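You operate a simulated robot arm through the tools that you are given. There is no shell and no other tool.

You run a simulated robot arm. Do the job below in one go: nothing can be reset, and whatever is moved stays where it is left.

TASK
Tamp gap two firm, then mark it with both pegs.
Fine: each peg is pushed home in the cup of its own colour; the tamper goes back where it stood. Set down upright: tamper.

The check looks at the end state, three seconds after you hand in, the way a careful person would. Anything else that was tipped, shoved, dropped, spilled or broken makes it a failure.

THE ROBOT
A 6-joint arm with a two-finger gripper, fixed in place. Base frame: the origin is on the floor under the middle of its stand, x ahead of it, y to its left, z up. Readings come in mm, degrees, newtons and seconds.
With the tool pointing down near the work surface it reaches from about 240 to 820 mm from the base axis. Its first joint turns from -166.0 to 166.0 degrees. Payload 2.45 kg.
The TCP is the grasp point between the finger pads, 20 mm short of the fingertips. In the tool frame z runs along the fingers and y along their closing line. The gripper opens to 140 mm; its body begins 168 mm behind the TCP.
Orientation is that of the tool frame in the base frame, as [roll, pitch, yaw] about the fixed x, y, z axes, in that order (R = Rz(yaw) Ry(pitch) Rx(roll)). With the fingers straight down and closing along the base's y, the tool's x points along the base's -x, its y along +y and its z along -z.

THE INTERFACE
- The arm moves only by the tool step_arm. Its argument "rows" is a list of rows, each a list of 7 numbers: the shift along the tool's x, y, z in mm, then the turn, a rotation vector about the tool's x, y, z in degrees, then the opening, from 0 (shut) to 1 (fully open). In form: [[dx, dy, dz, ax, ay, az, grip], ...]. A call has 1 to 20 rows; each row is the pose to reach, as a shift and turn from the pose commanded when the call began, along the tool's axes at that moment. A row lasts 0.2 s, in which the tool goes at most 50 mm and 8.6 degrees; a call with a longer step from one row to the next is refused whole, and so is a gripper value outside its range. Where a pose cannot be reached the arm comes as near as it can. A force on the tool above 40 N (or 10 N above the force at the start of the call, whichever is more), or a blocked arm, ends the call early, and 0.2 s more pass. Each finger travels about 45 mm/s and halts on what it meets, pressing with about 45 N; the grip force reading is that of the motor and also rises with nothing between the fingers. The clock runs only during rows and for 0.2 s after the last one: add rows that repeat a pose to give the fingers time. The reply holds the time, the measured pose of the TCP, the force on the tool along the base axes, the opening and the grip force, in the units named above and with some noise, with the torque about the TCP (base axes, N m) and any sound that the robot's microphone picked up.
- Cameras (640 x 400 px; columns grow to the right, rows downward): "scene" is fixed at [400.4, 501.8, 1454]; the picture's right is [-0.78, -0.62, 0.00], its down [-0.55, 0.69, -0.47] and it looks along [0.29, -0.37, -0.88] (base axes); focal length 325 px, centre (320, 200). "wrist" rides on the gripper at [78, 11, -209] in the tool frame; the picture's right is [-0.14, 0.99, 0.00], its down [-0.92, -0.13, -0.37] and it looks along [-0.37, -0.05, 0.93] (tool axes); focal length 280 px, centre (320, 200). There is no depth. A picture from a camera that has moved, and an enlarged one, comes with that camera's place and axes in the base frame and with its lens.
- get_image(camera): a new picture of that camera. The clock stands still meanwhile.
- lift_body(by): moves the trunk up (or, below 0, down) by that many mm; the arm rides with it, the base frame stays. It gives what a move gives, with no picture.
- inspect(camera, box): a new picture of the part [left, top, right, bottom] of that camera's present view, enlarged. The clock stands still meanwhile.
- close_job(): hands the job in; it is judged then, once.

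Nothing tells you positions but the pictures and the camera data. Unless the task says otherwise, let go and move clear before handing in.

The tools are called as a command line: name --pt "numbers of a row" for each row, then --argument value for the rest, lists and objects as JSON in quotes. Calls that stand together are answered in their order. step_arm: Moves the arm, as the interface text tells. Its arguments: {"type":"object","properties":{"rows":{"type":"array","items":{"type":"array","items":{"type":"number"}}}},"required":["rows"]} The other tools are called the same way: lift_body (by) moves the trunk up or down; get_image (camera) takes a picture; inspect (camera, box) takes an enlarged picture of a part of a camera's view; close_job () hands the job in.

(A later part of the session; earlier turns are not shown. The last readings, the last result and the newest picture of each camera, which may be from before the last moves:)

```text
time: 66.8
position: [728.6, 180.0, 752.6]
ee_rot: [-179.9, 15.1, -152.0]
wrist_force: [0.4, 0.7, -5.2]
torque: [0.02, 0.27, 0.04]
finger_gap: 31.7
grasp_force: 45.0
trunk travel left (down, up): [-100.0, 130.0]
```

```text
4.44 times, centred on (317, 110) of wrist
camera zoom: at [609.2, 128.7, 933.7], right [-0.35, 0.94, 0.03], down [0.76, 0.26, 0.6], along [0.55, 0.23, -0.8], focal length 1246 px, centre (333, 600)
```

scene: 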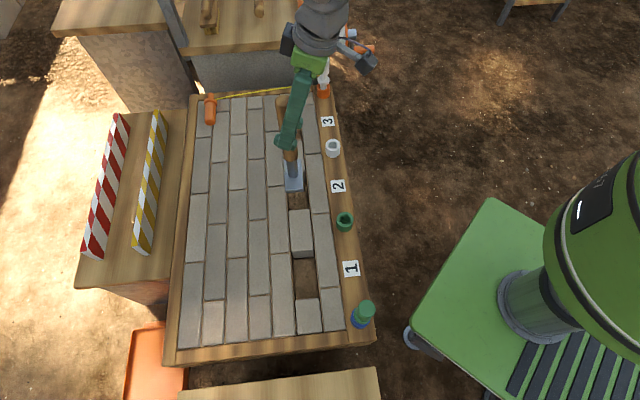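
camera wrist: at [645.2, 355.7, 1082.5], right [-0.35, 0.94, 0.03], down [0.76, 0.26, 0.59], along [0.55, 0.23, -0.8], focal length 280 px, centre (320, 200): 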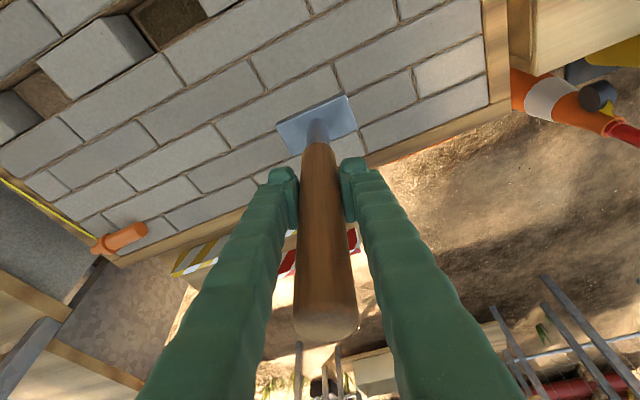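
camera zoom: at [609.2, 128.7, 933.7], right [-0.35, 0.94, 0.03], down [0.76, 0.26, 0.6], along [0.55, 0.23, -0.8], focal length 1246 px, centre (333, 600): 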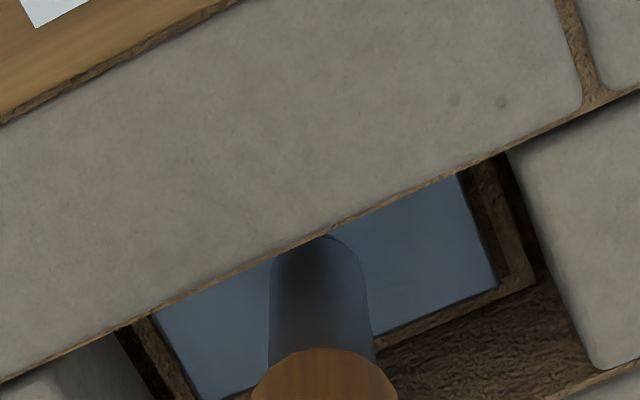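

step_arm --pt "-5.2 0 -19.3 0 0 0 0" --pt "-10.4 0 -38.6 0 0 0 0" --pt "-10.4 0 -38.6 0 0 0 0" --pt "0.5 0 1.9 0 0 0 0" --pt "0.5 0 1.9 0 0 0 0"

step_arm --pt "-5.2 0 -19.3 0 0 0 0" --pt "-10.4 0 -38.6 0 0 0 0" --pt "-10.4 0 -38.6 0 0 0 0" --pt "0 0 0 0 0 0 0" --pt "0 0 0 0 0 0 0"

step_arm --pt "-5.2 0 -19.3 0 0 0 0" --pt "-10.4 0 -38.6 0 0 0 0" --pt "-10.4 0 -38.6 0 0 0 0" --pt "0 0 0 0 0 0 0" --pt "0 0 0 0 0 0 0"

inspect --camera "wrist" --box '[262, 65, 372, 155]'

```text
time: 68.0
position: [729.6, 180.1, 752.4]
ee_rot: [-179.8, 15.2, -152.1]
wrist_force: [-0.4, 2.6, 0.0]
torque: [-0.11, 0.07, 0.03]
finger_gap: 32.1
grasp_force: 45.2
trunk travel left (down, up): [-100.0, 130.0]
```

```text
time: 69.2
position: [727.9, 181.2, 751.5]
ee_rot: [180.0, 15.1, -151.9]
wrist_force: [0.1, -1.4, -7.2]
torque: [0.01, 0.25, 0.04]
finger_gap: 31.8
grasp_force: 44.8
trunk travel left (down, up): [-100.0, 130.0]
```

```text
time: 70.4
position: [729.9, 179.2, 750.7]
ee_rot: [179.9, 15.0, -152.0]
wrist_force: [0.3, -1.9, -8.3]
torque: [-0.12, 0.34, 0.06]
finger_gap: 31.9
grasp_force: 44.9
trunk travel left (down, up): [-100.0, 130.0]
```

```text
4.44 times, centred on (317, 110) of wrist
camera zoom: at [609.9, 127.8, 931.4], right [-0.35, 0.94, 0.04], down [0.76, 0.26, 0.59], along [0.55, 0.23, -0.8], focal length 1246 px, centre (333, 600)
```

zoom: 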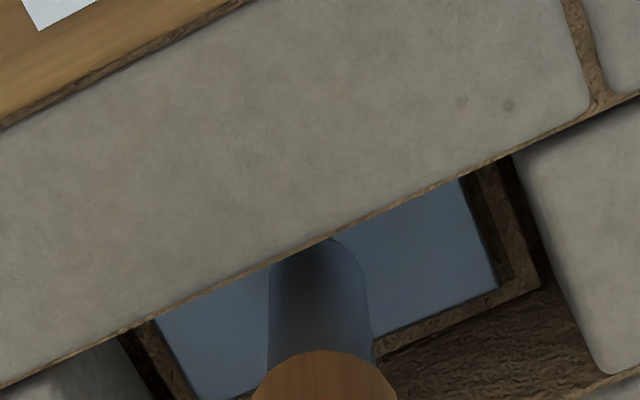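

step_arm --pt "-7.8 0 -29 0 0 0 0" --pt "-18 0 -67.6 0 0 0 0" --pt "-28.5 0 -106.2 0 0 0 0" --pt "-38.8 0 -144.9 0 0 0 0" --pt "-60 30 -139 0 0 0 0" --pt "-82 61 -133 0 0 0 0" --pt "-104 91 -127 0 0 0 0" --pt "-126 122 -121 0 0 0 0" --pt "-148 153 -115 0 0 0 0" --pt "-171 184 -109.5 0 0 0 0" --pt "-171 184 -109.5 0 0 0 0"

inspect --camera "scene" --box '[284, 165, 324, 190]'

inspect --camera "scene" --box '[284, 185, 324, 210]'

inspect --camera "scene" --box '[255, 100, 355, 320]'

get_image --camera "wrist"

```text
time: 72.8
position: [764.4, 406.1, 899.5]
ee_rot: [-180.0, 14.9, -152.1]
wrist_force: [0.7, 0.5, -13.2]
torque: [-0.01, 0.02, -0.01]
finger_gap: 31.9
grasp_force: 45.3
trunk travel left (down, up): [-100.0, 130.0]
```

```text
16.00 times, centred on (304, 178) of scene
camera zoom: at [400.4, 501.8, 1454.0], right [-0.78, -0.62, 0.0], down [-0.55, 0.69, -0.47], along [0.29, -0.37, -0.88], focal length 5203 px, centre (576, 560)
```

zoom: 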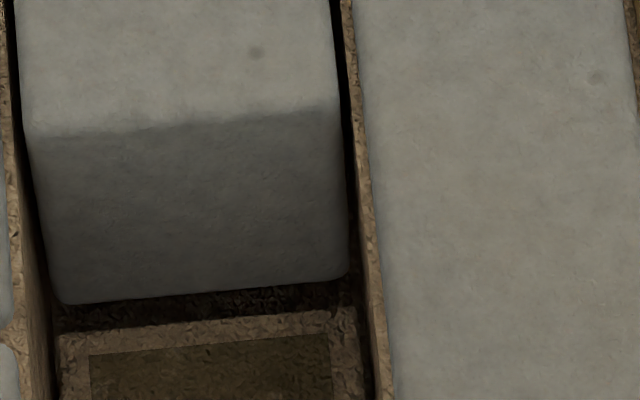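

```text
16.00 times, centred on (304, 198) of scene
camera zoom: at [400.4, 501.8, 1454.0], right [-0.78, -0.62, 0.0], down [-0.55, 0.69, -0.47], along [0.29, -0.37, -0.88], focal length 5203 px, centre (576, 240)
```

zoom: 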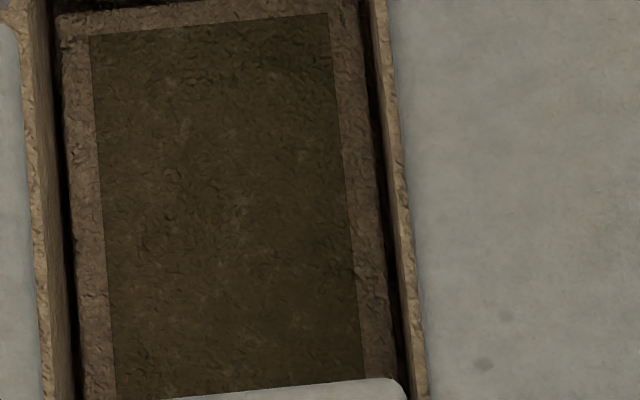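

```text
1.82 times, centred on (305, 210) of scene
camera zoom: at [400.4, 501.8, 1454.0], right [-0.78, -0.62, 0.0], down [-0.55, 0.69, -0.47], along [0.29, -0.37, -0.88], focal length 591 px, centre (347, 182)
```

zoom: 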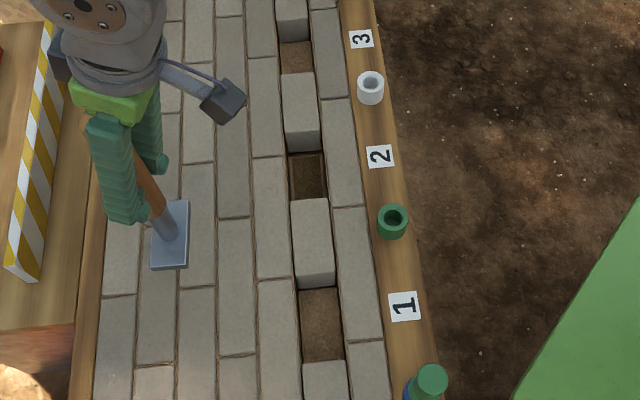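

```text
taken
camera wrist: at [643.3, 355.9, 1080.1], right [-0.35, 0.94, 0.03], down [0.76, 0.26, 0.59], along [0.55, 0.23, -0.8], focal length 280 px, centre (320, 200)
```

wrist: 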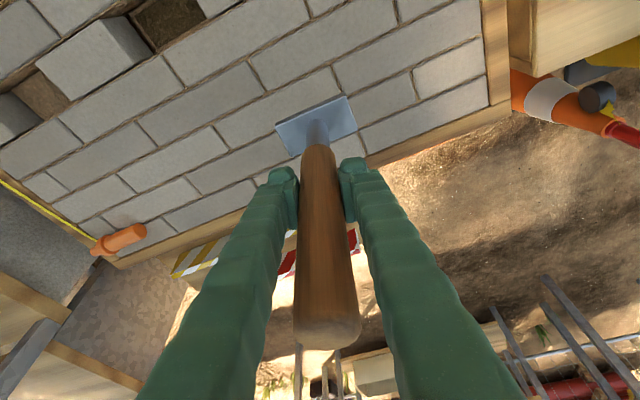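

The sand level and patch didn't change in this second round, so gap 2 is firm. Now the tamper goes home. I'll check how the foot hangs relative to its original spot.

inspect --camera "wrist" --box '[262, 75, 372, 165]'

inspect --camera "scene" --box '[180, 170, 270, 270]'

```text
4.44 times, centred on (317, 120) of wrist
camera zoom: at [643.3, 355.9, 1080.1], right [-0.35, 0.94, 0.03], down [0.76, 0.26, 0.59], along [0.55, 0.23, -0.8], focal length 1246 px, centre (333, 556)
```

zoom: 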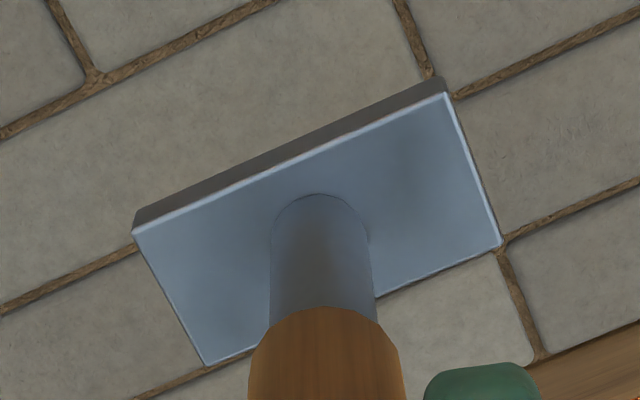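

```text
4.00 times, centred on (225, 220) of scene
camera zoom: at [400.4, 501.8, 1454.0], right [-0.78, -0.62, 0.0], down [-0.55, 0.69, -0.47], along [0.29, -0.37, -0.88], focal length 1301 px, centre (700, 120)
```

zoom: 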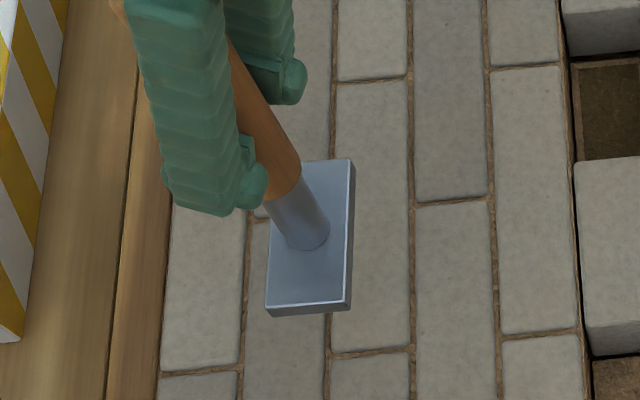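

step_arm --pt "-4.6 -0.6 1.2 0 0 0 0" --pt "4 -0.6 33 0 0 0 0" --pt "12.2 -0.6 64 0 0 0 0" --pt "12.2 -0.6 64 0 0 0 0"

inspect --camera "scene" --box '[180, 170, 270, 270]'

inspect --camera "wrist" --box '[262, 75, 372, 165]'

```text
time: 73.8
position: [768.0, 407.8, 836.6]
ee_rot: [180.0, 14.9, -152.0]
wrist_force: [0.1, 0.3, -12.5]
torque: [0.0, 0.02, 0.0]
finger_gap: 31.8
grasp_force: 45.2
trunk travel left (down, up): [-100.0, 130.0]
```

```text
4.00 times, centred on (225, 220) of scene
camera zoom: at [400.4, 501.8, 1454.0], right [-0.78, -0.62, 0.0], down [-0.55, 0.69, -0.47], along [0.29, -0.37, -0.88], focal length 1301 px, centre (700, 120)
```

zoom: 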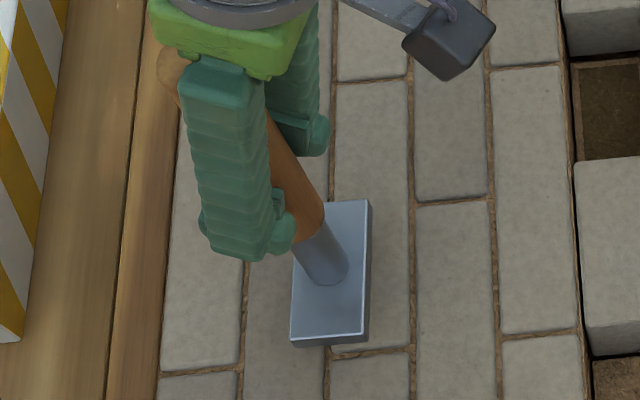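

```text
4.44 times, centred on (317, 120) of wrist
camera zoom: at [648.1, 356.4, 1016.6], right [-0.35, 0.94, 0.04], down [0.76, 0.26, 0.59], along [0.55, 0.23, -0.8], focal length 1246 px, centre (333, 556)
```

zoom: 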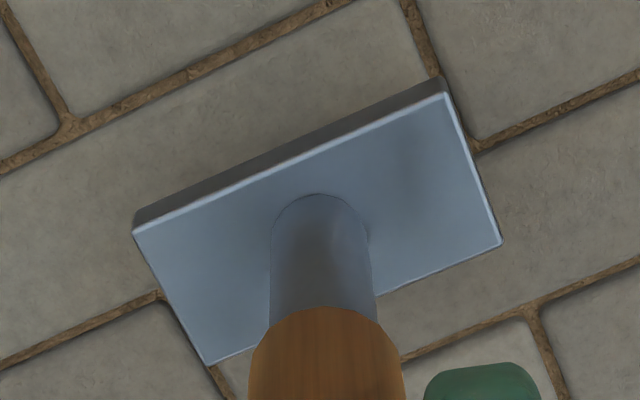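

The hover position matches the original footprint to within about 1 mm. I'll lower the tamper gently until it stands.

step_arm --pt "1.3 0 4.8 0 0 0 0" --pt "2.6 0 9.7 0 0 0 0" --pt "3.1 0 11.6 0 0 0 0" --pt "3.6 0 13.5 0 0 0 0" --pt "3.6 0 13.5 0 0 0 0"

step_arm --pt "0.3 0 1 0 0 0 0" --pt "0.5 0 1.9 0 0 0 0" --pt "0.5 0 1.9 0 0 0 0"

```text
time: 75.0
position: [768.2, 408.3, 821.0]
ee_rot: [180.0, 15.0, -152.0]
wrist_force: [-0.2, 0.1, -13.9]
torque: [0.0, 0.0, -0.01]
finger_gap: 31.8
grasp_force: 44.7
trunk travel left (down, up): [-100.0, 130.0]
```

```text
time: 75.8
position: [767.3, 408.7, 818.0]
ee_rot: [-180.0, 15.0, -152.0]
wrist_force: [-0.5, 0.1, -13.7]
torque: [-0.02, 0.01, 0.03]
finger_gap: 32.0
grasp_force: 45.1
trunk travel left (down, up): [-100.0, 130.0]
```

step_arm --pt "0.3 0 1 0 0 0 0" --pt "0.5 0 1.9 0 0 0 0" --pt "0.5 0 1.9 0 0 0 0"

step_arm --pt "0.3 0 1 0 0 0 0" --pt "0.5 0 1.9 0 0 0 0" --pt "0.5 0 1.9 0 0 0 0"

inspect --camera "scene" --box '[180, 170, 270, 270]'

```text
time: 76.6
position: [768.5, 407.9, 817.5]
ee_rot: [-180.0, 15.0, -152.0]
wrist_force: [-0.5, -0.1, -12.9]
torque: [0.01, 0.01, 0.0]
finger_gap: 31.8
grasp_force: 44.8
trunk travel left (down, up): [-100.0, 130.0]
```

```text
time: 77.4
position: [768.3, 409.4, 815.9]
ee_rot: [-179.9, 15.1, -151.9]
wrist_force: [-2.6, 0.7, -5.7]
torque: [-0.33, 0.27, -0.09]
finger_gap: 31.8
grasp_force: 44.8
trunk travel left (down, up): [-100.0, 130.0]
```

```text
4.00 times, centred on (225, 220) of scene
camera zoom: at [400.4, 501.8, 1454.0], right [-0.78, -0.62, 0.0], down [-0.55, 0.69, -0.47], along [0.29, -0.37, -0.88], focal length 1301 px, centre (700, 120)
```

zoom: 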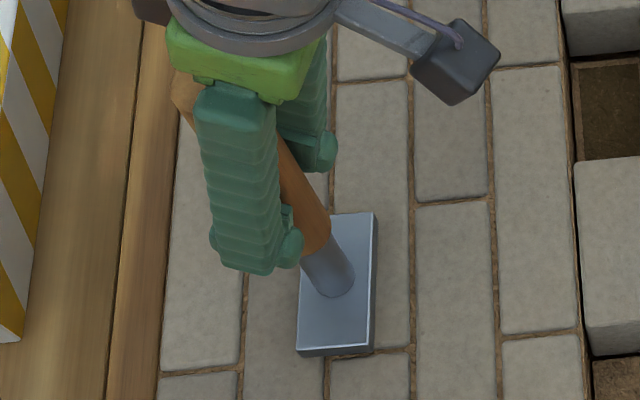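

step_arm --pt "0.3 0 1 0 0 0 0" --pt "0.3 0 1 0 0 0 0"

step_arm --pt "0 0 0 0 0 0 0.25" --pt "0 0 0 0 0 0 0.25" --pt "0 0 0 0 0 0 0.3" --pt "0 0 0 0 0 0 0.4"

inspect --camera "wrist" --box '[240, 60, 400, 360]'

inspect --camera "scene" --box '[180, 170, 270, 270]'

```text
time: 78.0
position: [768.4, 408.4, 815.6]
ee_rot: [180.0, 15.0, -152.1]
wrist_force: [-3.7, 3.5, 3.0]
torque: [-0.25, 0.53, -0.04]
finger_gap: 31.9
grasp_force: 44.8
trunk travel left (down, up): [-100.0, 130.0]
```

```text
time: 79.0
position: [767.7, 408.6, 815.6]
ee_rot: [179.9, 15.0, -152.0]
wrist_force: [-0.1, 0.6, -0.5]
torque: [0.0, -0.02, 0.0]
finger_gap: 55.8
grasp_force: 0.1
trunk travel left (down, up): [-100.0, 130.0]
```

```text
1.33 times, centred on (320, 210) of wrist
camera zoom: at [648.2, 356.7, 995.8], right [-0.35, 0.94, 0.04], down [0.76, 0.26, 0.59], along [0.55, 0.23, -0.8], focal length 374 px, centre (320, 187)
```

zoom: 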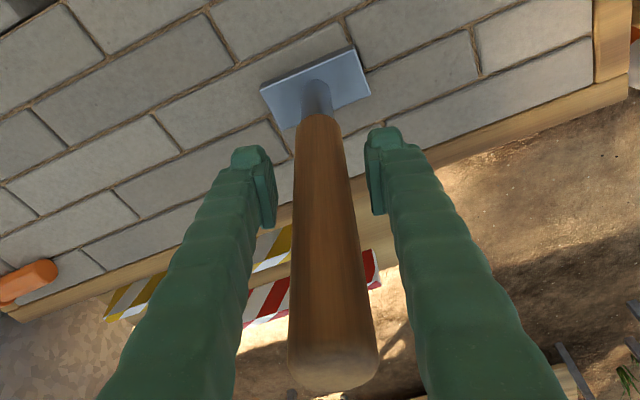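

```text
4.00 times, centred on (225, 220) of scene
camera zoom: at [400.4, 501.8, 1454.0], right [-0.78, -0.62, 0.0], down [-0.55, 0.69, -0.47], along [0.29, -0.37, -0.88], focal length 1301 px, centre (700, 120)
```

zoom: 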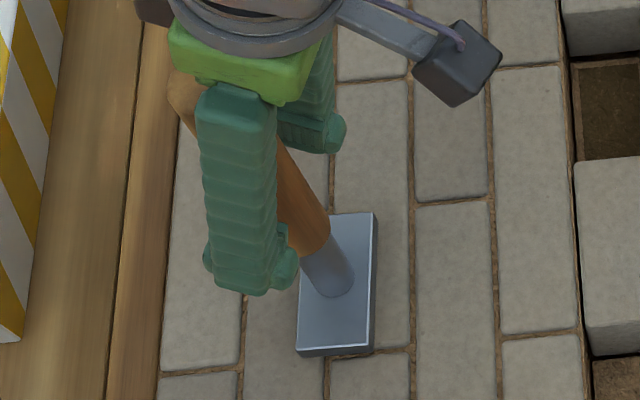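

The tamper is released and standing upright on its original footprint. I'll back straight out and look at it from clear.

step_arm --pt "0 0 0 0 0 0 0.6" --pt "0 0 0 0 0 0 0.8" --pt "30 0 -8 0 0 0 0.9" --pt "65 0 -17.4 0 0 0 1" --pt "100 0 -26.8 0 0 0 1" --pt "135 0 -36.2 0 0 0 1" --pt "155 0 -75 0 0 0 1" --pt "145 0 -120 0 0 0 1" --pt "145 0 -120 0 0 0 1"

get_image --camera "wrist"

inspect --camera "scene" --box '[180, 170, 270, 270]'

```text
time: 81.0
position: [616.4, 326.3, 892.6]
ee_rot: [-180.0, 15.0, -152.0]
wrist_force: [0.6, -0.9, 0.0]
torque: [-0.01, 0.0, -0.01]
finger_gap: 139.9
grasp_force: 0.1
trunk travel left (down, up): [-100.0, 130.0]
```

```text
taken
camera wrist: at [496.6, 275.9, 1073.5], right [-0.35, 0.94, 0.04], down [0.76, 0.26, 0.59], along [0.55, 0.23, -0.8], focal length 280 px, centre (320, 200)
```

wrist: 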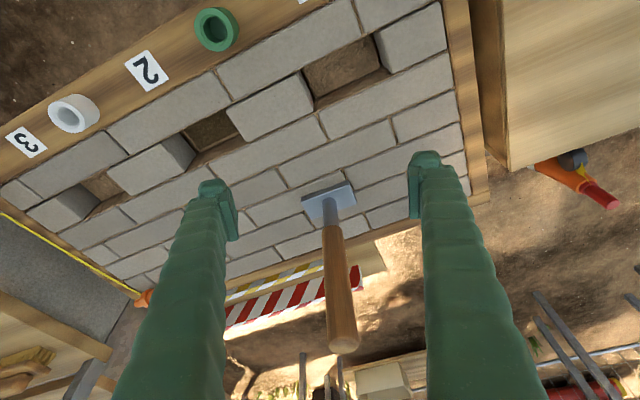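

```text
4.00 times, centred on (225, 220) of scene
camera zoom: at [400.4, 501.8, 1454.0], right [-0.78, -0.62, 0.0], down [-0.55, 0.69, -0.47], along [0.29, -0.37, -0.88], focal length 1301 px, centre (700, 120)
```

zoom: 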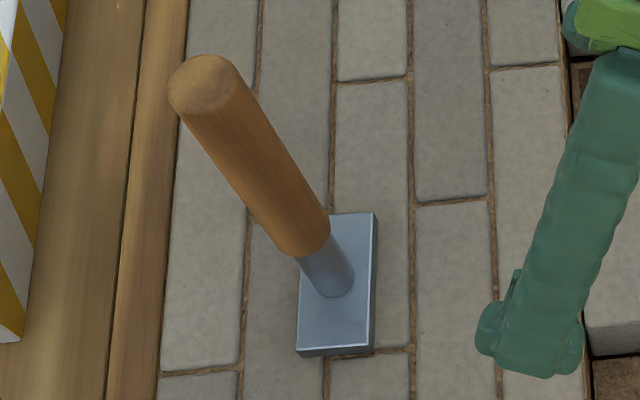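

The tamper matches its starting appearance to about 1 mm. Next is the green peg, so I'll bring the tool vertical and move above the blue holder.

step_arm --pt "-10.4 0 -38.6 0 3 0 1" --pt "18 21 -46 0 6 0 1" --pt "47 42 -54 0 9 0 1" --pt "75 63 -62 0 12 0 1" --pt "104 84 -69 0 15 0 1" --pt "132 105 -77 0 15 0 1" --pt "161 126 -84.6 0 15 0 1" --pt "161 126 -84.6 0 15 0 1"

step_arm --pt "0 0 0 0 0 -6 1" --pt "0 0 0 0 0 -12 1" --pt "0 0 0 0 0 -17 1" --pt "0 0 0 0 0 -17 1"

get_image --camera "wrist"

get_image --camera "scene"

```text
time: 82.8
position: [400.5, 355.5, 934.0]
ee_rot: [-180.0, 0.0, -152.0]
wrist_force: [-0.1, 0.3, 0.4]
torque: [0.0, -0.02, -0.01]
finger_gap: 140.1
grasp_force: 0.0
trunk travel left (down, up): [-100.0, 130.0]
```

```text
time: 83.8
position: [401.2, 355.3, 934.0]
ee_rot: [-179.9, 0.0, -135.0]
wrist_force: [-0.8, -0.6, -0.2]
torque: [-0.02, 0.0, -0.02]
finger_gap: 140.2
grasp_force: 0.1
trunk travel left (down, up): [-100.0, 130.0]
```

```text
taken
camera wrist: at [337.9, 307.7, 1141.6], right [-0.6, 0.8, 0.0], down [0.74, 0.56, 0.37], along [0.29, 0.22, -0.93], focal length 280 px, centre (320, 200)
```

wrist: 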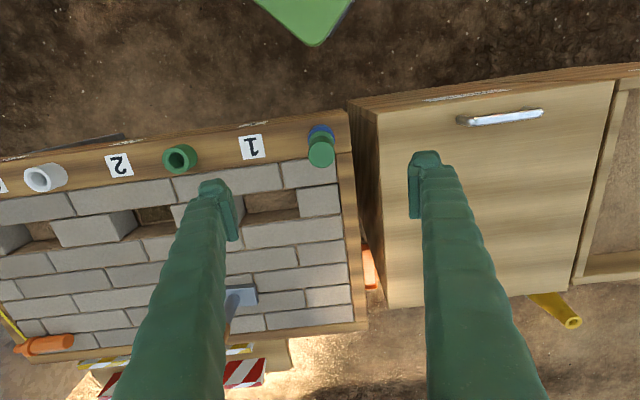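

```text
taken
```

scene: 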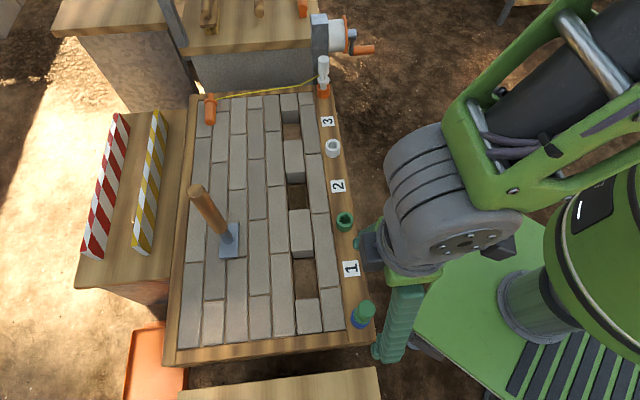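

inspect --camera "wrist" --box '[280, 100, 370, 190]'

inspect --camera "scene" --box '[330, 290, 400, 345]'

inspect --camera "wrist" --box '[140, 120, 230, 190]'

inspect --camera "wrist" --box '[0, 140, 90, 210]'

```text
4.44 times, centred on (325, 145) of wrist
camera zoom: at [337.9, 307.7, 1141.6], right [-0.6, 0.8, 0.0], down [0.74, 0.56, 0.37], along [0.29, 0.22, -0.93], focal length 1246 px, centre (298, 444)
```

zoom: 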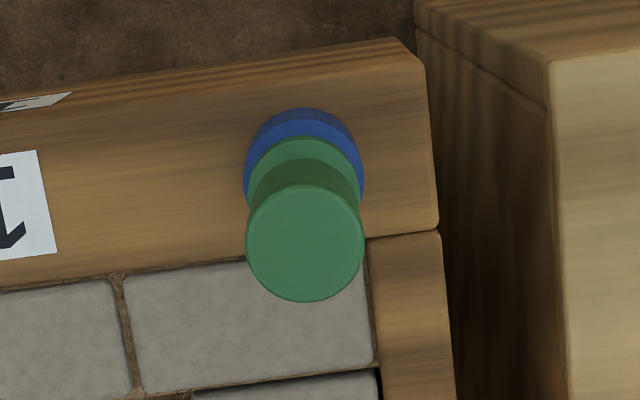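

```text
7.27 times, centred on (365, 318) of scene
camera zoom: at [400.4, 501.8, 1454.0], right [-0.78, -0.62, 0.0], down [-0.55, 0.69, -0.47], along [0.29, -0.37, -0.88], focal length 2365 px, centre (-7, -654)
```

zoom: 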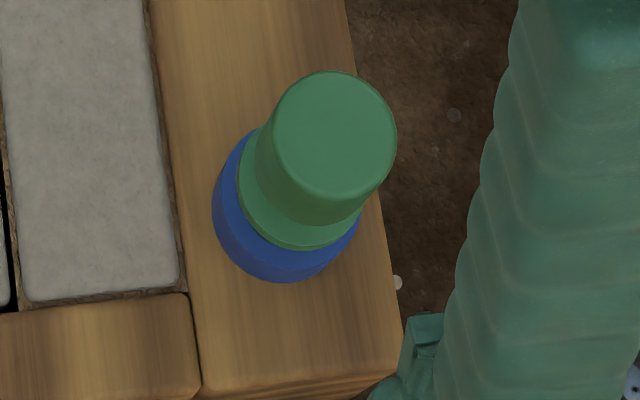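

```text
5.71 times, centred on (185, 155) of wrist
camera zoom: at [337.9, 307.7, 1141.6], right [-0.6, 0.8, 0.0], down [0.74, 0.56, 0.37], along [0.29, 0.22, -0.93], focal length 1602 px, centre (1091, 457)
```

zoom: 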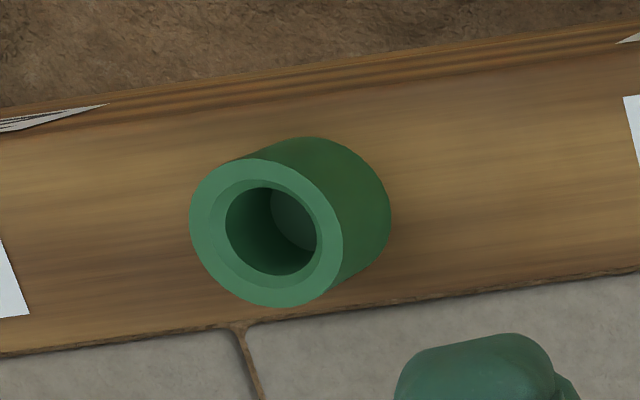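

```text
5.71 times, centred on (45, 175) of wrist
camera zoom: at [337.9, 307.7, 1141.6], right [-0.6, 0.8, 0.0], down [0.74, 0.56, 0.37], along [0.29, 0.22, -0.93], focal length 1602 px, centre (1891, 343)
```

zoom: 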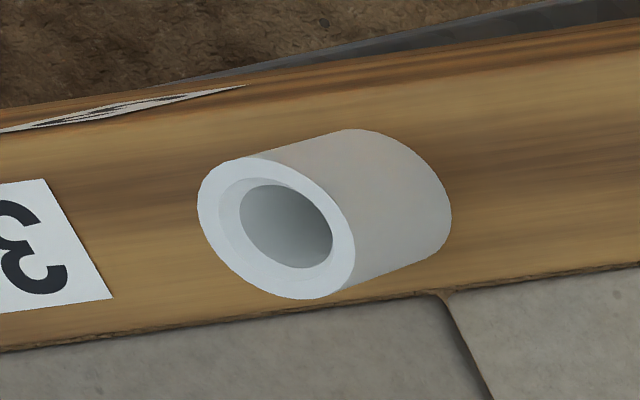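

The green peg's head is 32 mm across with its top at z ≈ 801, and its collar sits about 15 mm above the blue cup's rim. A cabinet stands close on one side, so I'll turn the gripper 90° to close across the rail.

step_arm --pt "0 0 0 0 0 8 1" --pt "0 0 0 0 0 16 1" --pt "0 0 0 0 0 24 1" --pt "0 0 0 0 0 32 1" --pt "0 0 0 0 0 40 1" --pt "0 0 0 0 0 48 1" --pt "0 0 0 0 0 56 1" --pt "0 0 0 0 0 64 1" --pt "0 0 0 0 0 72 1" --pt "0 0 0 0 0 80 1" --pt "0 0 0 0 0 88 1" --pt "0 0 0 0 0 90 1" --pt "0 0 0 0 0 90 1"

get_image --camera "wrist"

```text
time: 86.6
position: [400.8, 355.8, 934.4]
ee_rot: [179.9, 0.0, 134.9]
wrist_force: [1.1, 0.5, -0.7]
torque: [0.02, 0.0, -0.02]
finger_gap: 139.8
grasp_force: 0.0
trunk travel left (down, up): [-100.0, 130.0]
```

```text
taken
camera wrist: at [353.1, 418.6, 1141.5], right [0.8, 0.6, 0.0], down [0.56, -0.74, 0.37], along [0.22, -0.29, -0.93], focal length 280 px, centre (320, 200)
```

wrist: 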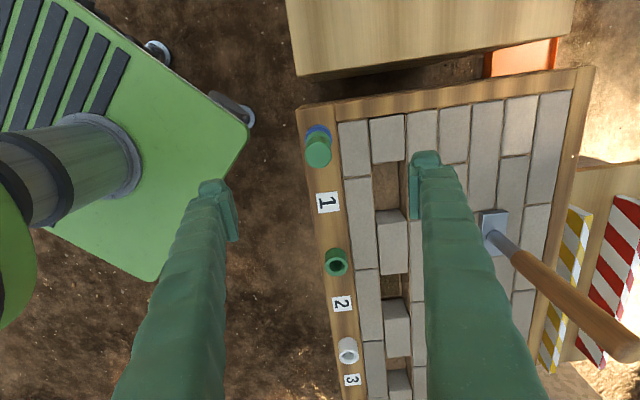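

inspect --camera "wrist" --box '[275, 110, 365, 180]'

inspect --camera "wrist" --box '[290, 230, 380, 300]'

```text
5.71 times, centred on (320, 145) of wrist
camera zoom: at [353.1, 418.6, 1141.5], right [0.8, 0.6, 0.0], down [0.56, -0.74, 0.37], along [0.22, -0.29, -0.93], focal length 1602 px, centre (320, 514)
```

zoom: 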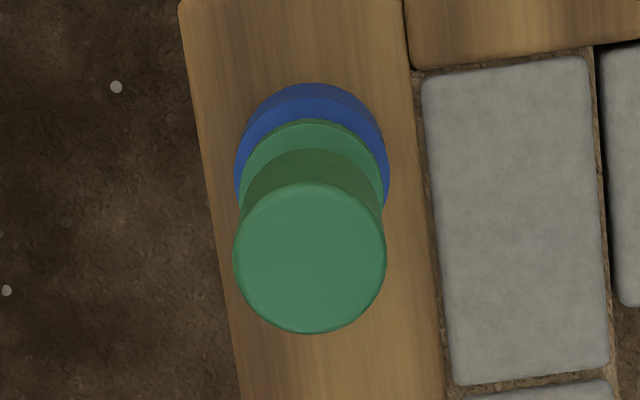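

```text
5.71 times, centred on (335, 265) of wrist
camera zoom: at [353.1, 418.6, 1141.5], right [0.8, 0.6, 0.0], down [0.56, -0.74, 0.37], along [0.22, -0.29, -0.93], focal length 1602 px, centre (234, -171)
```

zoom: 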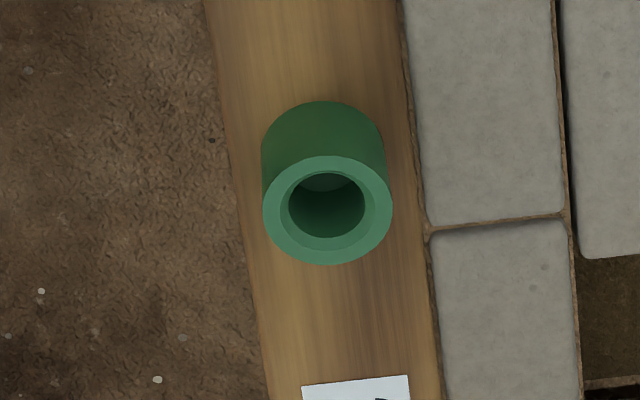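

I place the peg at about (398, 356), and the green cup 240 mm further along the rail with its rim at z ≈ 692. I'll descend over the peg head.

step_arm --pt "2 -2 0 0 0 0 1" --pt "2 -2 40 0 0 0 1" --pt "2 -2 80 0 0 0 1" --pt "2 -2 115 0 0 0 1" --pt "2 -2 115 0 0 0 1"

get_image --camera "wrist"

inspect --camera "scene" --box '[320, 270, 420, 350]'

```text
time: 87.8
position: [397.5, 356.0, 817.2]
ee_rot: [-180.0, 0.0, 135.1]
wrist_force: [0.4, 0.2, 0.1]
torque: [0.03, 0.03, -0.01]
finger_gap: 139.8
grasp_force: 0.0
trunk travel left (down, up): [-100.0, 130.0]
```

```text
taken
camera wrist: at [350.6, 418.1, 1025.8], right [0.8, 0.6, 0.0], down [0.56, -0.74, 0.37], along [0.22, -0.29, -0.93], focal length 280 px, centre (320, 200)
```

wrist: 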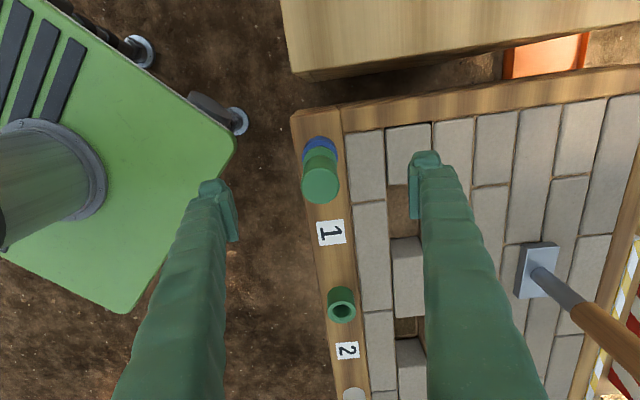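

```text
5.00 times, centred on (370, 310) of scene
camera zoom: at [400.4, 501.8, 1454.0], right [-0.78, -0.62, 0.0], down [-0.55, 0.69, -0.47], along [0.29, -0.37, -0.88], focal length 1626 px, centre (70, -350)
```

zoom: 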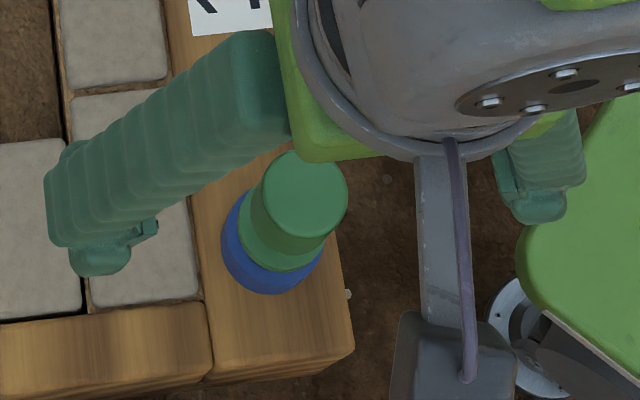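

inspect --camera "wrist" --box '[280, 130, 360, 210]'

```text
5.00 times, centred on (320, 170) of wrist
camera zoom: at [350.6, 418.1, 1025.8], right [0.8, 0.6, 0.0], down [0.56, -0.74, 0.37], along [0.22, -0.29, -0.93], focal length 1402 px, centre (320, 350)
```

zoom: 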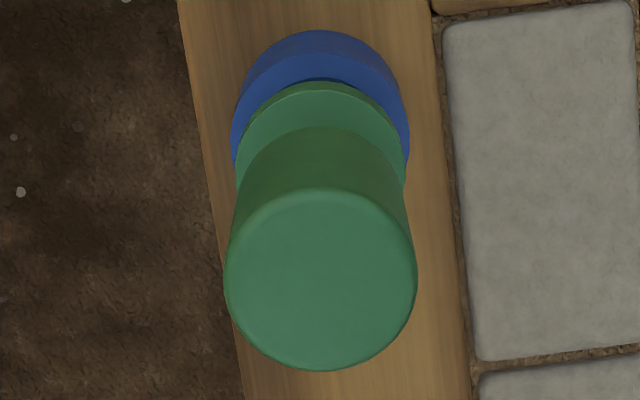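

step_arm --pt "2 0.5 15 0 0 0 1" --pt "2 0.5 30 0 0 0 1" --pt "2 0.5 43 0 0 0 1" --pt "2 0.5 43 0 0 0 0.7" --pt "2 0.5 43 0 0 0 0.4" --pt "2 0.5 43 0 0 0 0.35" --pt "2 0.5 43 0 0 0 0.35" --pt "2 0.5 43 0 0 0 0.35"

get_image --camera "wrist"

```text
time: 89.6
position: [397.5, 356.5, 774.6]
ee_rot: [180.0, 0.0, 135.0]
wrist_force: [0.5, -0.2, 0.6]
torque: [0.01, -0.04, 0.0]
finger_gap: 48.8
grasp_force: 0.2
trunk travel left (down, up): [-100.0, 130.0]
```

```text
taken
camera wrist: at [349.4, 419.8, 982.9], right [0.8, 0.6, 0.0], down [0.56, -0.74, 0.37], along [0.22, -0.29, -0.93], focal length 280 px, centre (320, 200)
```

wrist: 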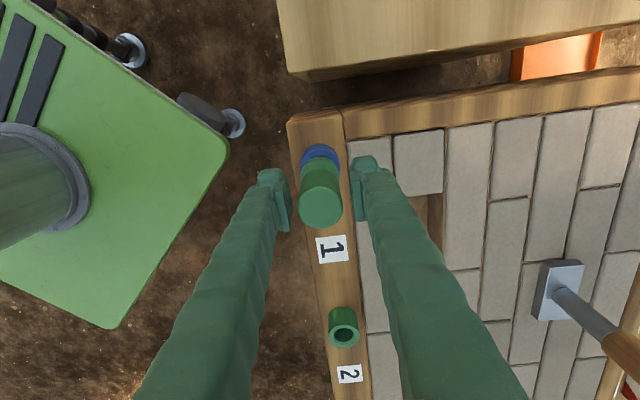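

step_arm --pt "0 0 0 0 0 0 0.25" --pt "0 0 0 0 0 0 0.1" --pt "0 0 0 0 0 0 0" --pt "0 0 0 0 0 0 0" --pt "0 0 0 0 0 0 0"

step_arm --pt "0 0 -5 0 0 0 0" --pt "0 0 -10 0 0 0 0" --pt "0 0 -20 0 0 0 0" --pt "0 0 -30 0 0 0 0" --pt "0 0 -30 0 0 0 0"

get_image --camera "wrist"

inspect --camera "scene" --box '[320, 260, 420, 350]'

```text
time: 90.8
position: [396.4, 357.8, 775.0]
ee_rot: [-180.0, 0.1, 135.0]
wrist_force: [-1.0, -0.9, -0.2]
torque: [-0.02, 0.0, 0.01]
finger_gap: 31.5
grasp_force: 45.3
trunk travel left (down, up): [-100.0, 130.0]
```

```text
time: 92.0
position: [397.3, 358.0, 805.4]
ee_rot: [-180.0, 0.0, 134.9]
wrist_force: [-0.3, 0.1, -0.7]
torque: [0.01, 0.02, 0.01]
finger_gap: 31.6
grasp_force: 44.5
trunk travel left (down, up): [-100.0, 130.0]
```

```text
taken
camera wrist: at [349.4, 420.3, 1013.6], right [0.8, 0.6, 0.0], down [0.56, -0.74, 0.37], along [0.22, -0.29, -0.93], focal length 280 px, centre (320, 200)
```

wrist: 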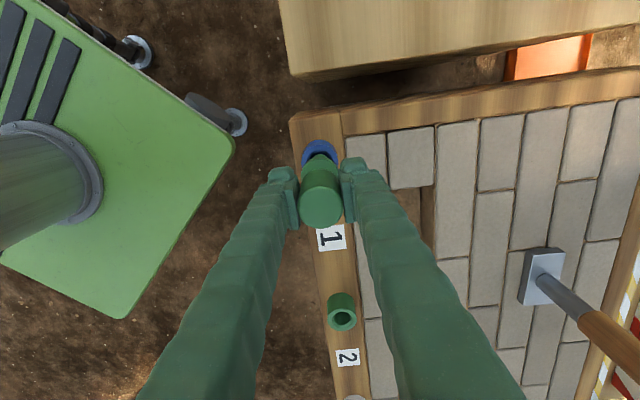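

```text
4.44 times, centred on (370, 305) of scene
camera zoom: at [400.4, 501.8, 1454.0], right [-0.78, -0.62, 0.0], down [-0.55, 0.69, -0.47], along [0.29, -0.37, -0.88], focal length 1445 px, centre (98, -267)
```

zoom: 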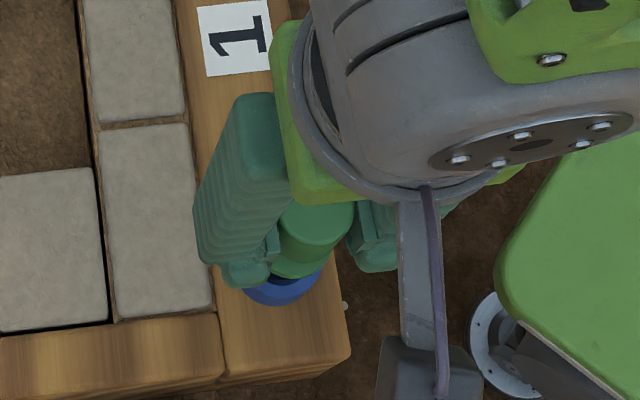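

The green peg came out cleanly. I'll lift it clear and carry it 240 mm along the rail to above the green cup.

step_arm --pt "0 0 -20 0 0 0 0" --pt "0 0 -40 0 0 0 0" --pt "-40 0 -45 0 0 0 0" --pt "-80 0 -45 0 0 0 0" --pt "-120 0 -45 0 0 0 0" --pt "-160 0 -45 0 0 0 0" --pt "-200 0 -45 0 0 0 0" --pt "-240 0 -45 0 0 0 0" --pt "-240 0 -45 0 0 0 0"

get_image --camera "wrist"

get_image --camera "scene"

```text
time: 94.0
position: [567.4, 186.9, 850.4]
ee_rot: [180.0, 0.0, 134.9]
wrist_force: [-0.2, -0.8, -0.3]
torque: [0.01, -0.02, 0.02]
finger_gap: 31.7
grasp_force: 45.2
trunk travel left (down, up): [-100.0, 130.0]
```

```text
taken
camera wrist: at [519.4, 249.2, 1057.7], right [0.8, 0.6, 0.0], down [0.56, -0.74, 0.37], along [0.22, -0.29, -0.93], focal length 280 px, centre (320, 200)
```

wrist: 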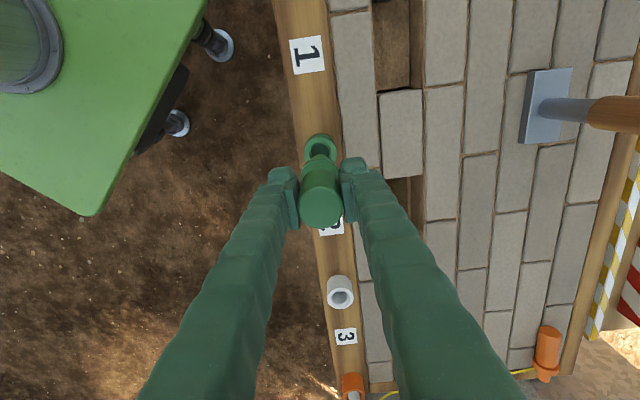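

```text
taken
```

scene: 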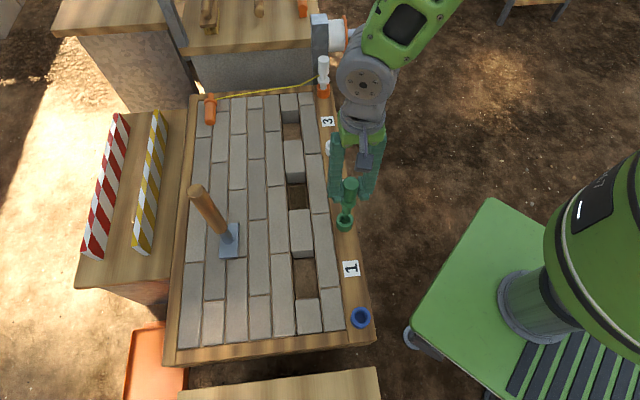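

inspect --camera "wrist" --box '[280, 110, 370, 240]'

inspect --camera "scene" --box '[320, 165, 380, 245]'

inspect --camera "wrist" --box '[290, 125, 350, 165]'

```text
3.08 times, centred on (325, 175) of wrist
camera zoom: at [519.4, 249.2, 1057.7], right [0.8, 0.6, 0.0], down [0.56, -0.74, 0.37], along [0.22, -0.29, -0.93], focal length 863 px, centre (305, 277)
```

zoom: 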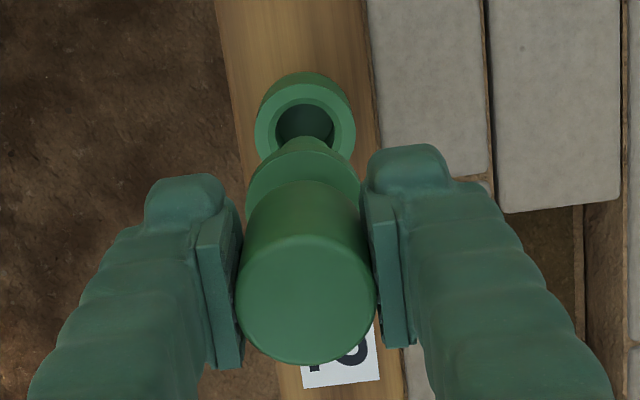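

```text
5.00 times, centred on (350, 205) of scene
camera zoom: at [400.4, 501.8, 1454.0], right [-0.78, -0.62, 0.0], down [-0.55, 0.69, -0.47], along [0.29, -0.37, -0.88], focal length 1626 px, centre (170, 175)
```

zoom: 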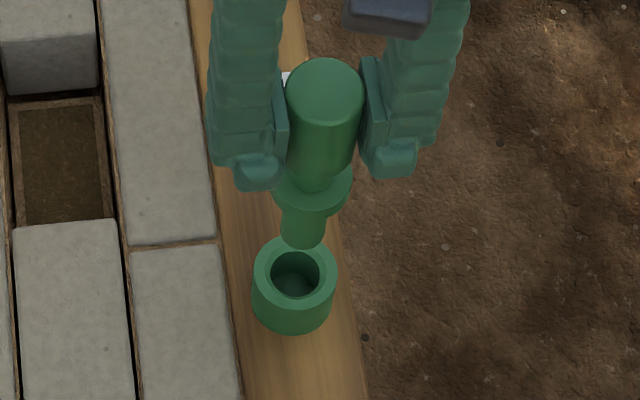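

```text
10.00 times, centred on (320, 145) of wrist
camera zoom: at [519.4, 249.2, 1057.7], right [0.8, 0.6, 0.0], down [0.56, -0.74, 0.37], along [0.22, -0.29, -0.93], focal length 2804 px, centre (320, 750)
```

zoom: 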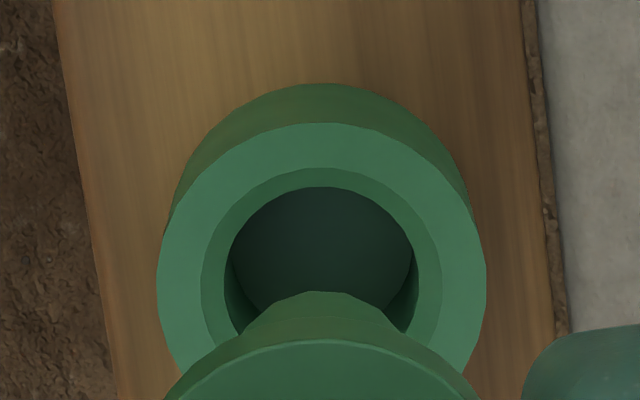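

inspect --camera "scene" --box '[332, 196, 364, 236]'

```text
10.00 times, centred on (348, 216) of scene
camera zoom: at [400.4, 501.8, 1454.0], right [-0.78, -0.62, 0.0], down [-0.55, 0.69, -0.47], along [0.29, -0.37, -0.88], focal length 3252 px, centre (40, 40)
```

zoom: 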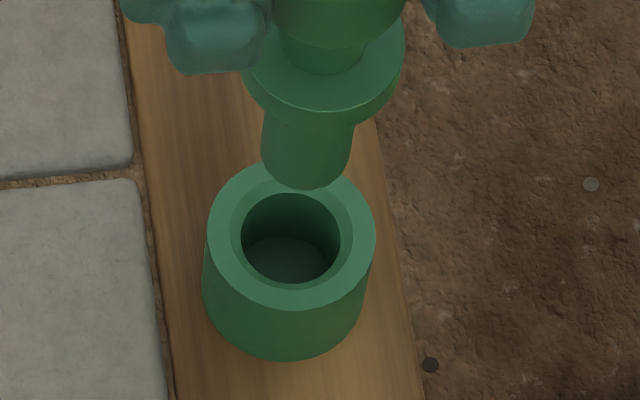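

Both cameras show the peg centred over the green cup to within about 1 mm. I'll lower it in, keeping an eye on the force.

step_arm --pt "-0.3 0 15 0 0 0 0" --pt "-0.3 0 30 0 0 0 0" --pt "-0.3 0 42 0 0 0 0" --pt "-0.3 0 42 0 0 0 0"

inspect --camera "scene" --box '[332, 196, 364, 236]'

inspect --camera "wrist" --box '[290, 125, 350, 165]'

```text
time: 95.0
position: [566.1, 186.5, 807.7]
ee_rot: [-179.9, 0.0, 135.0]
wrist_force: [0.7, 0.0, 0.6]
torque: [-0.04, -0.01, -0.01]
finger_gap: 32.0
grasp_force: 45.1
trunk travel left (down, up): [-100.0, 130.0]
```

```text
10.00 times, centred on (348, 216) of scene
camera zoom: at [400.4, 501.8, 1454.0], right [-0.78, -0.62, 0.0], down [-0.55, 0.69, -0.47], along [0.29, -0.37, -0.88], focal length 3252 px, centre (40, 40)
```

zoom: 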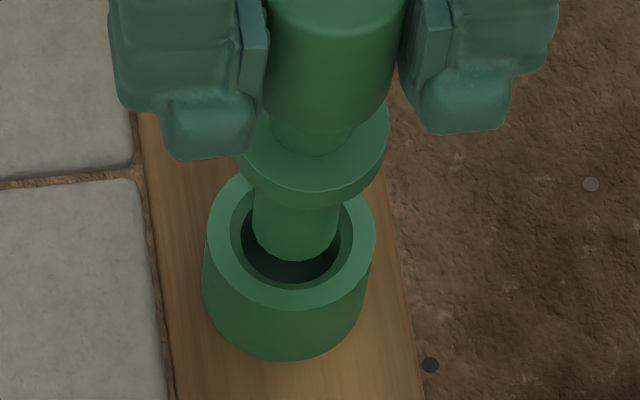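

```text
10.00 times, centred on (320, 145) of wrist
camera zoom: at [519.0, 249.3, 1016.3], right [0.8, 0.6, 0.0], down [0.56, -0.74, 0.37], along [0.22, -0.29, -0.93], focal length 2804 px, centre (320, 750)
```

zoom: 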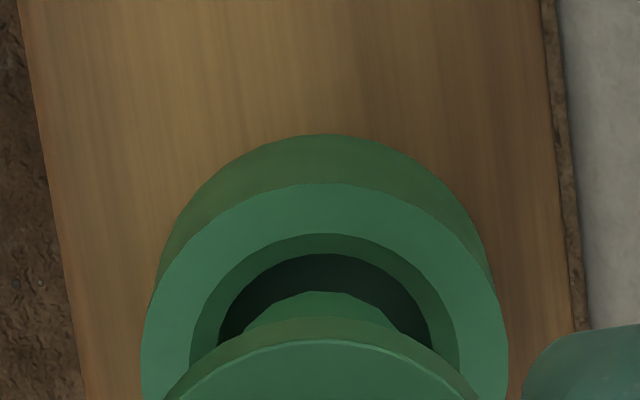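

step_arm --pt "0 0.6 4 0 0 0 0" --pt "0 0.6 8 0 0 0 0" --pt "0 0.6 12 0 0 0 0" --pt "0 0.6 16 0 0 0 0" --pt "0 0.6 20 0 0 0 0" --pt "0 0.6 20 0 0 0 0"

step_arm --pt "0 0 3 0 0 0 0" --pt "0 0 6 0 0 0 0" --pt "0 0 9 0 0 0 0" --pt "0 0 9 0 0 0 0"

inspect --camera "scene" --box '[332, 196, 364, 236]'

```text
time: 96.4
position: [567.7, 186.7, 788.2]
ee_rot: [179.9, 0.0, 134.9]
wrist_force: [0.7, -0.5, -0.6]
torque: [-0.01, 0.0, -0.01]
finger_gap: 31.6
grasp_force: 45.3
trunk travel left (down, up): [-100.0, 130.0]
```

```text
time: 97.4
position: [568.3, 187.4, 779.6]
ee_rot: [-180.0, 0.0, 135.0]
wrist_force: [0.3, -0.2, -1.7]
torque: [0.01, -0.01, 0.0]
finger_gap: 31.8
grasp_force: 45.4
trunk travel left (down, up): [-100.0, 130.0]
```

```text
10.00 times, centred on (348, 216) of scene
camera zoom: at [400.4, 501.8, 1454.0], right [-0.78, -0.62, 0.0], down [-0.55, 0.69, -0.47], along [0.29, -0.37, -0.88], focal length 3252 px, centre (40, 40)
```

zoom: 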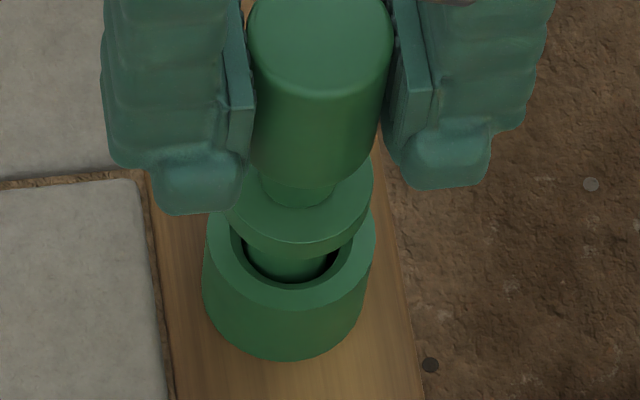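

step_arm --pt "0 0 2 0 0 0 0" --pt "0 0 4 0 0 0 0" --pt "0 0 6 0 0 0 0" --pt "0 0 6 0 0 0 0"

step_arm --pt "0 0 2 0 0 0 0" --pt "0 0 4 0 0 0 0" --pt "0 0 6 0 0 0 0" --pt "0 0 6 0 0 0 0"

inspect --camera "scene" --box '[332, 196, 364, 236]'

```text
time: 98.4
position: [568.0, 187.2, 774.3]
ee_rot: [179.9, 0.1, 135.0]
wrist_force: [-1.0, -0.5, 11.6]
torque: [0.02, 0.07, -0.02]
finger_gap: 31.5
grasp_force: 44.4
trunk travel left (down, up): [-100.0, 130.0]
```

```text
time: 99.4
position: [568.1, 188.7, 769.3]
ee_rot: [179.8, 0.1, 134.9]
wrist_force: [2.1, -3.4, 37.1]
torque: [-0.19, -0.13, 0.01]
finger_gap: 31.6
grasp_force: 44.8
trunk travel left (down, up): [-100.0, 130.0]
```

```text
10.00 times, centred on (348, 216) of scene
camera zoom: at [400.4, 501.8, 1454.0], right [-0.78, -0.62, 0.0], down [-0.55, 0.69, -0.47], along [0.29, -0.37, -0.88], focal length 3252 px, centre (40, 40)
```

zoom: 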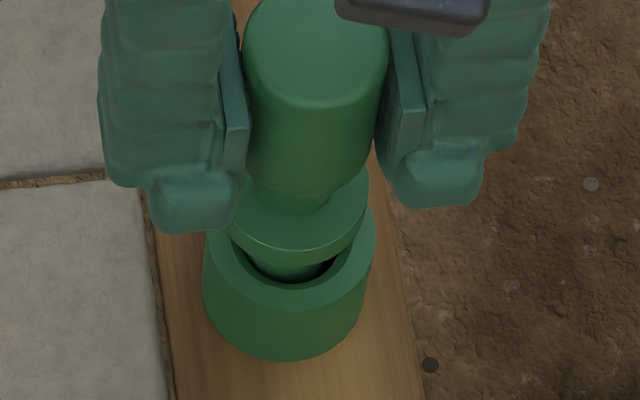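

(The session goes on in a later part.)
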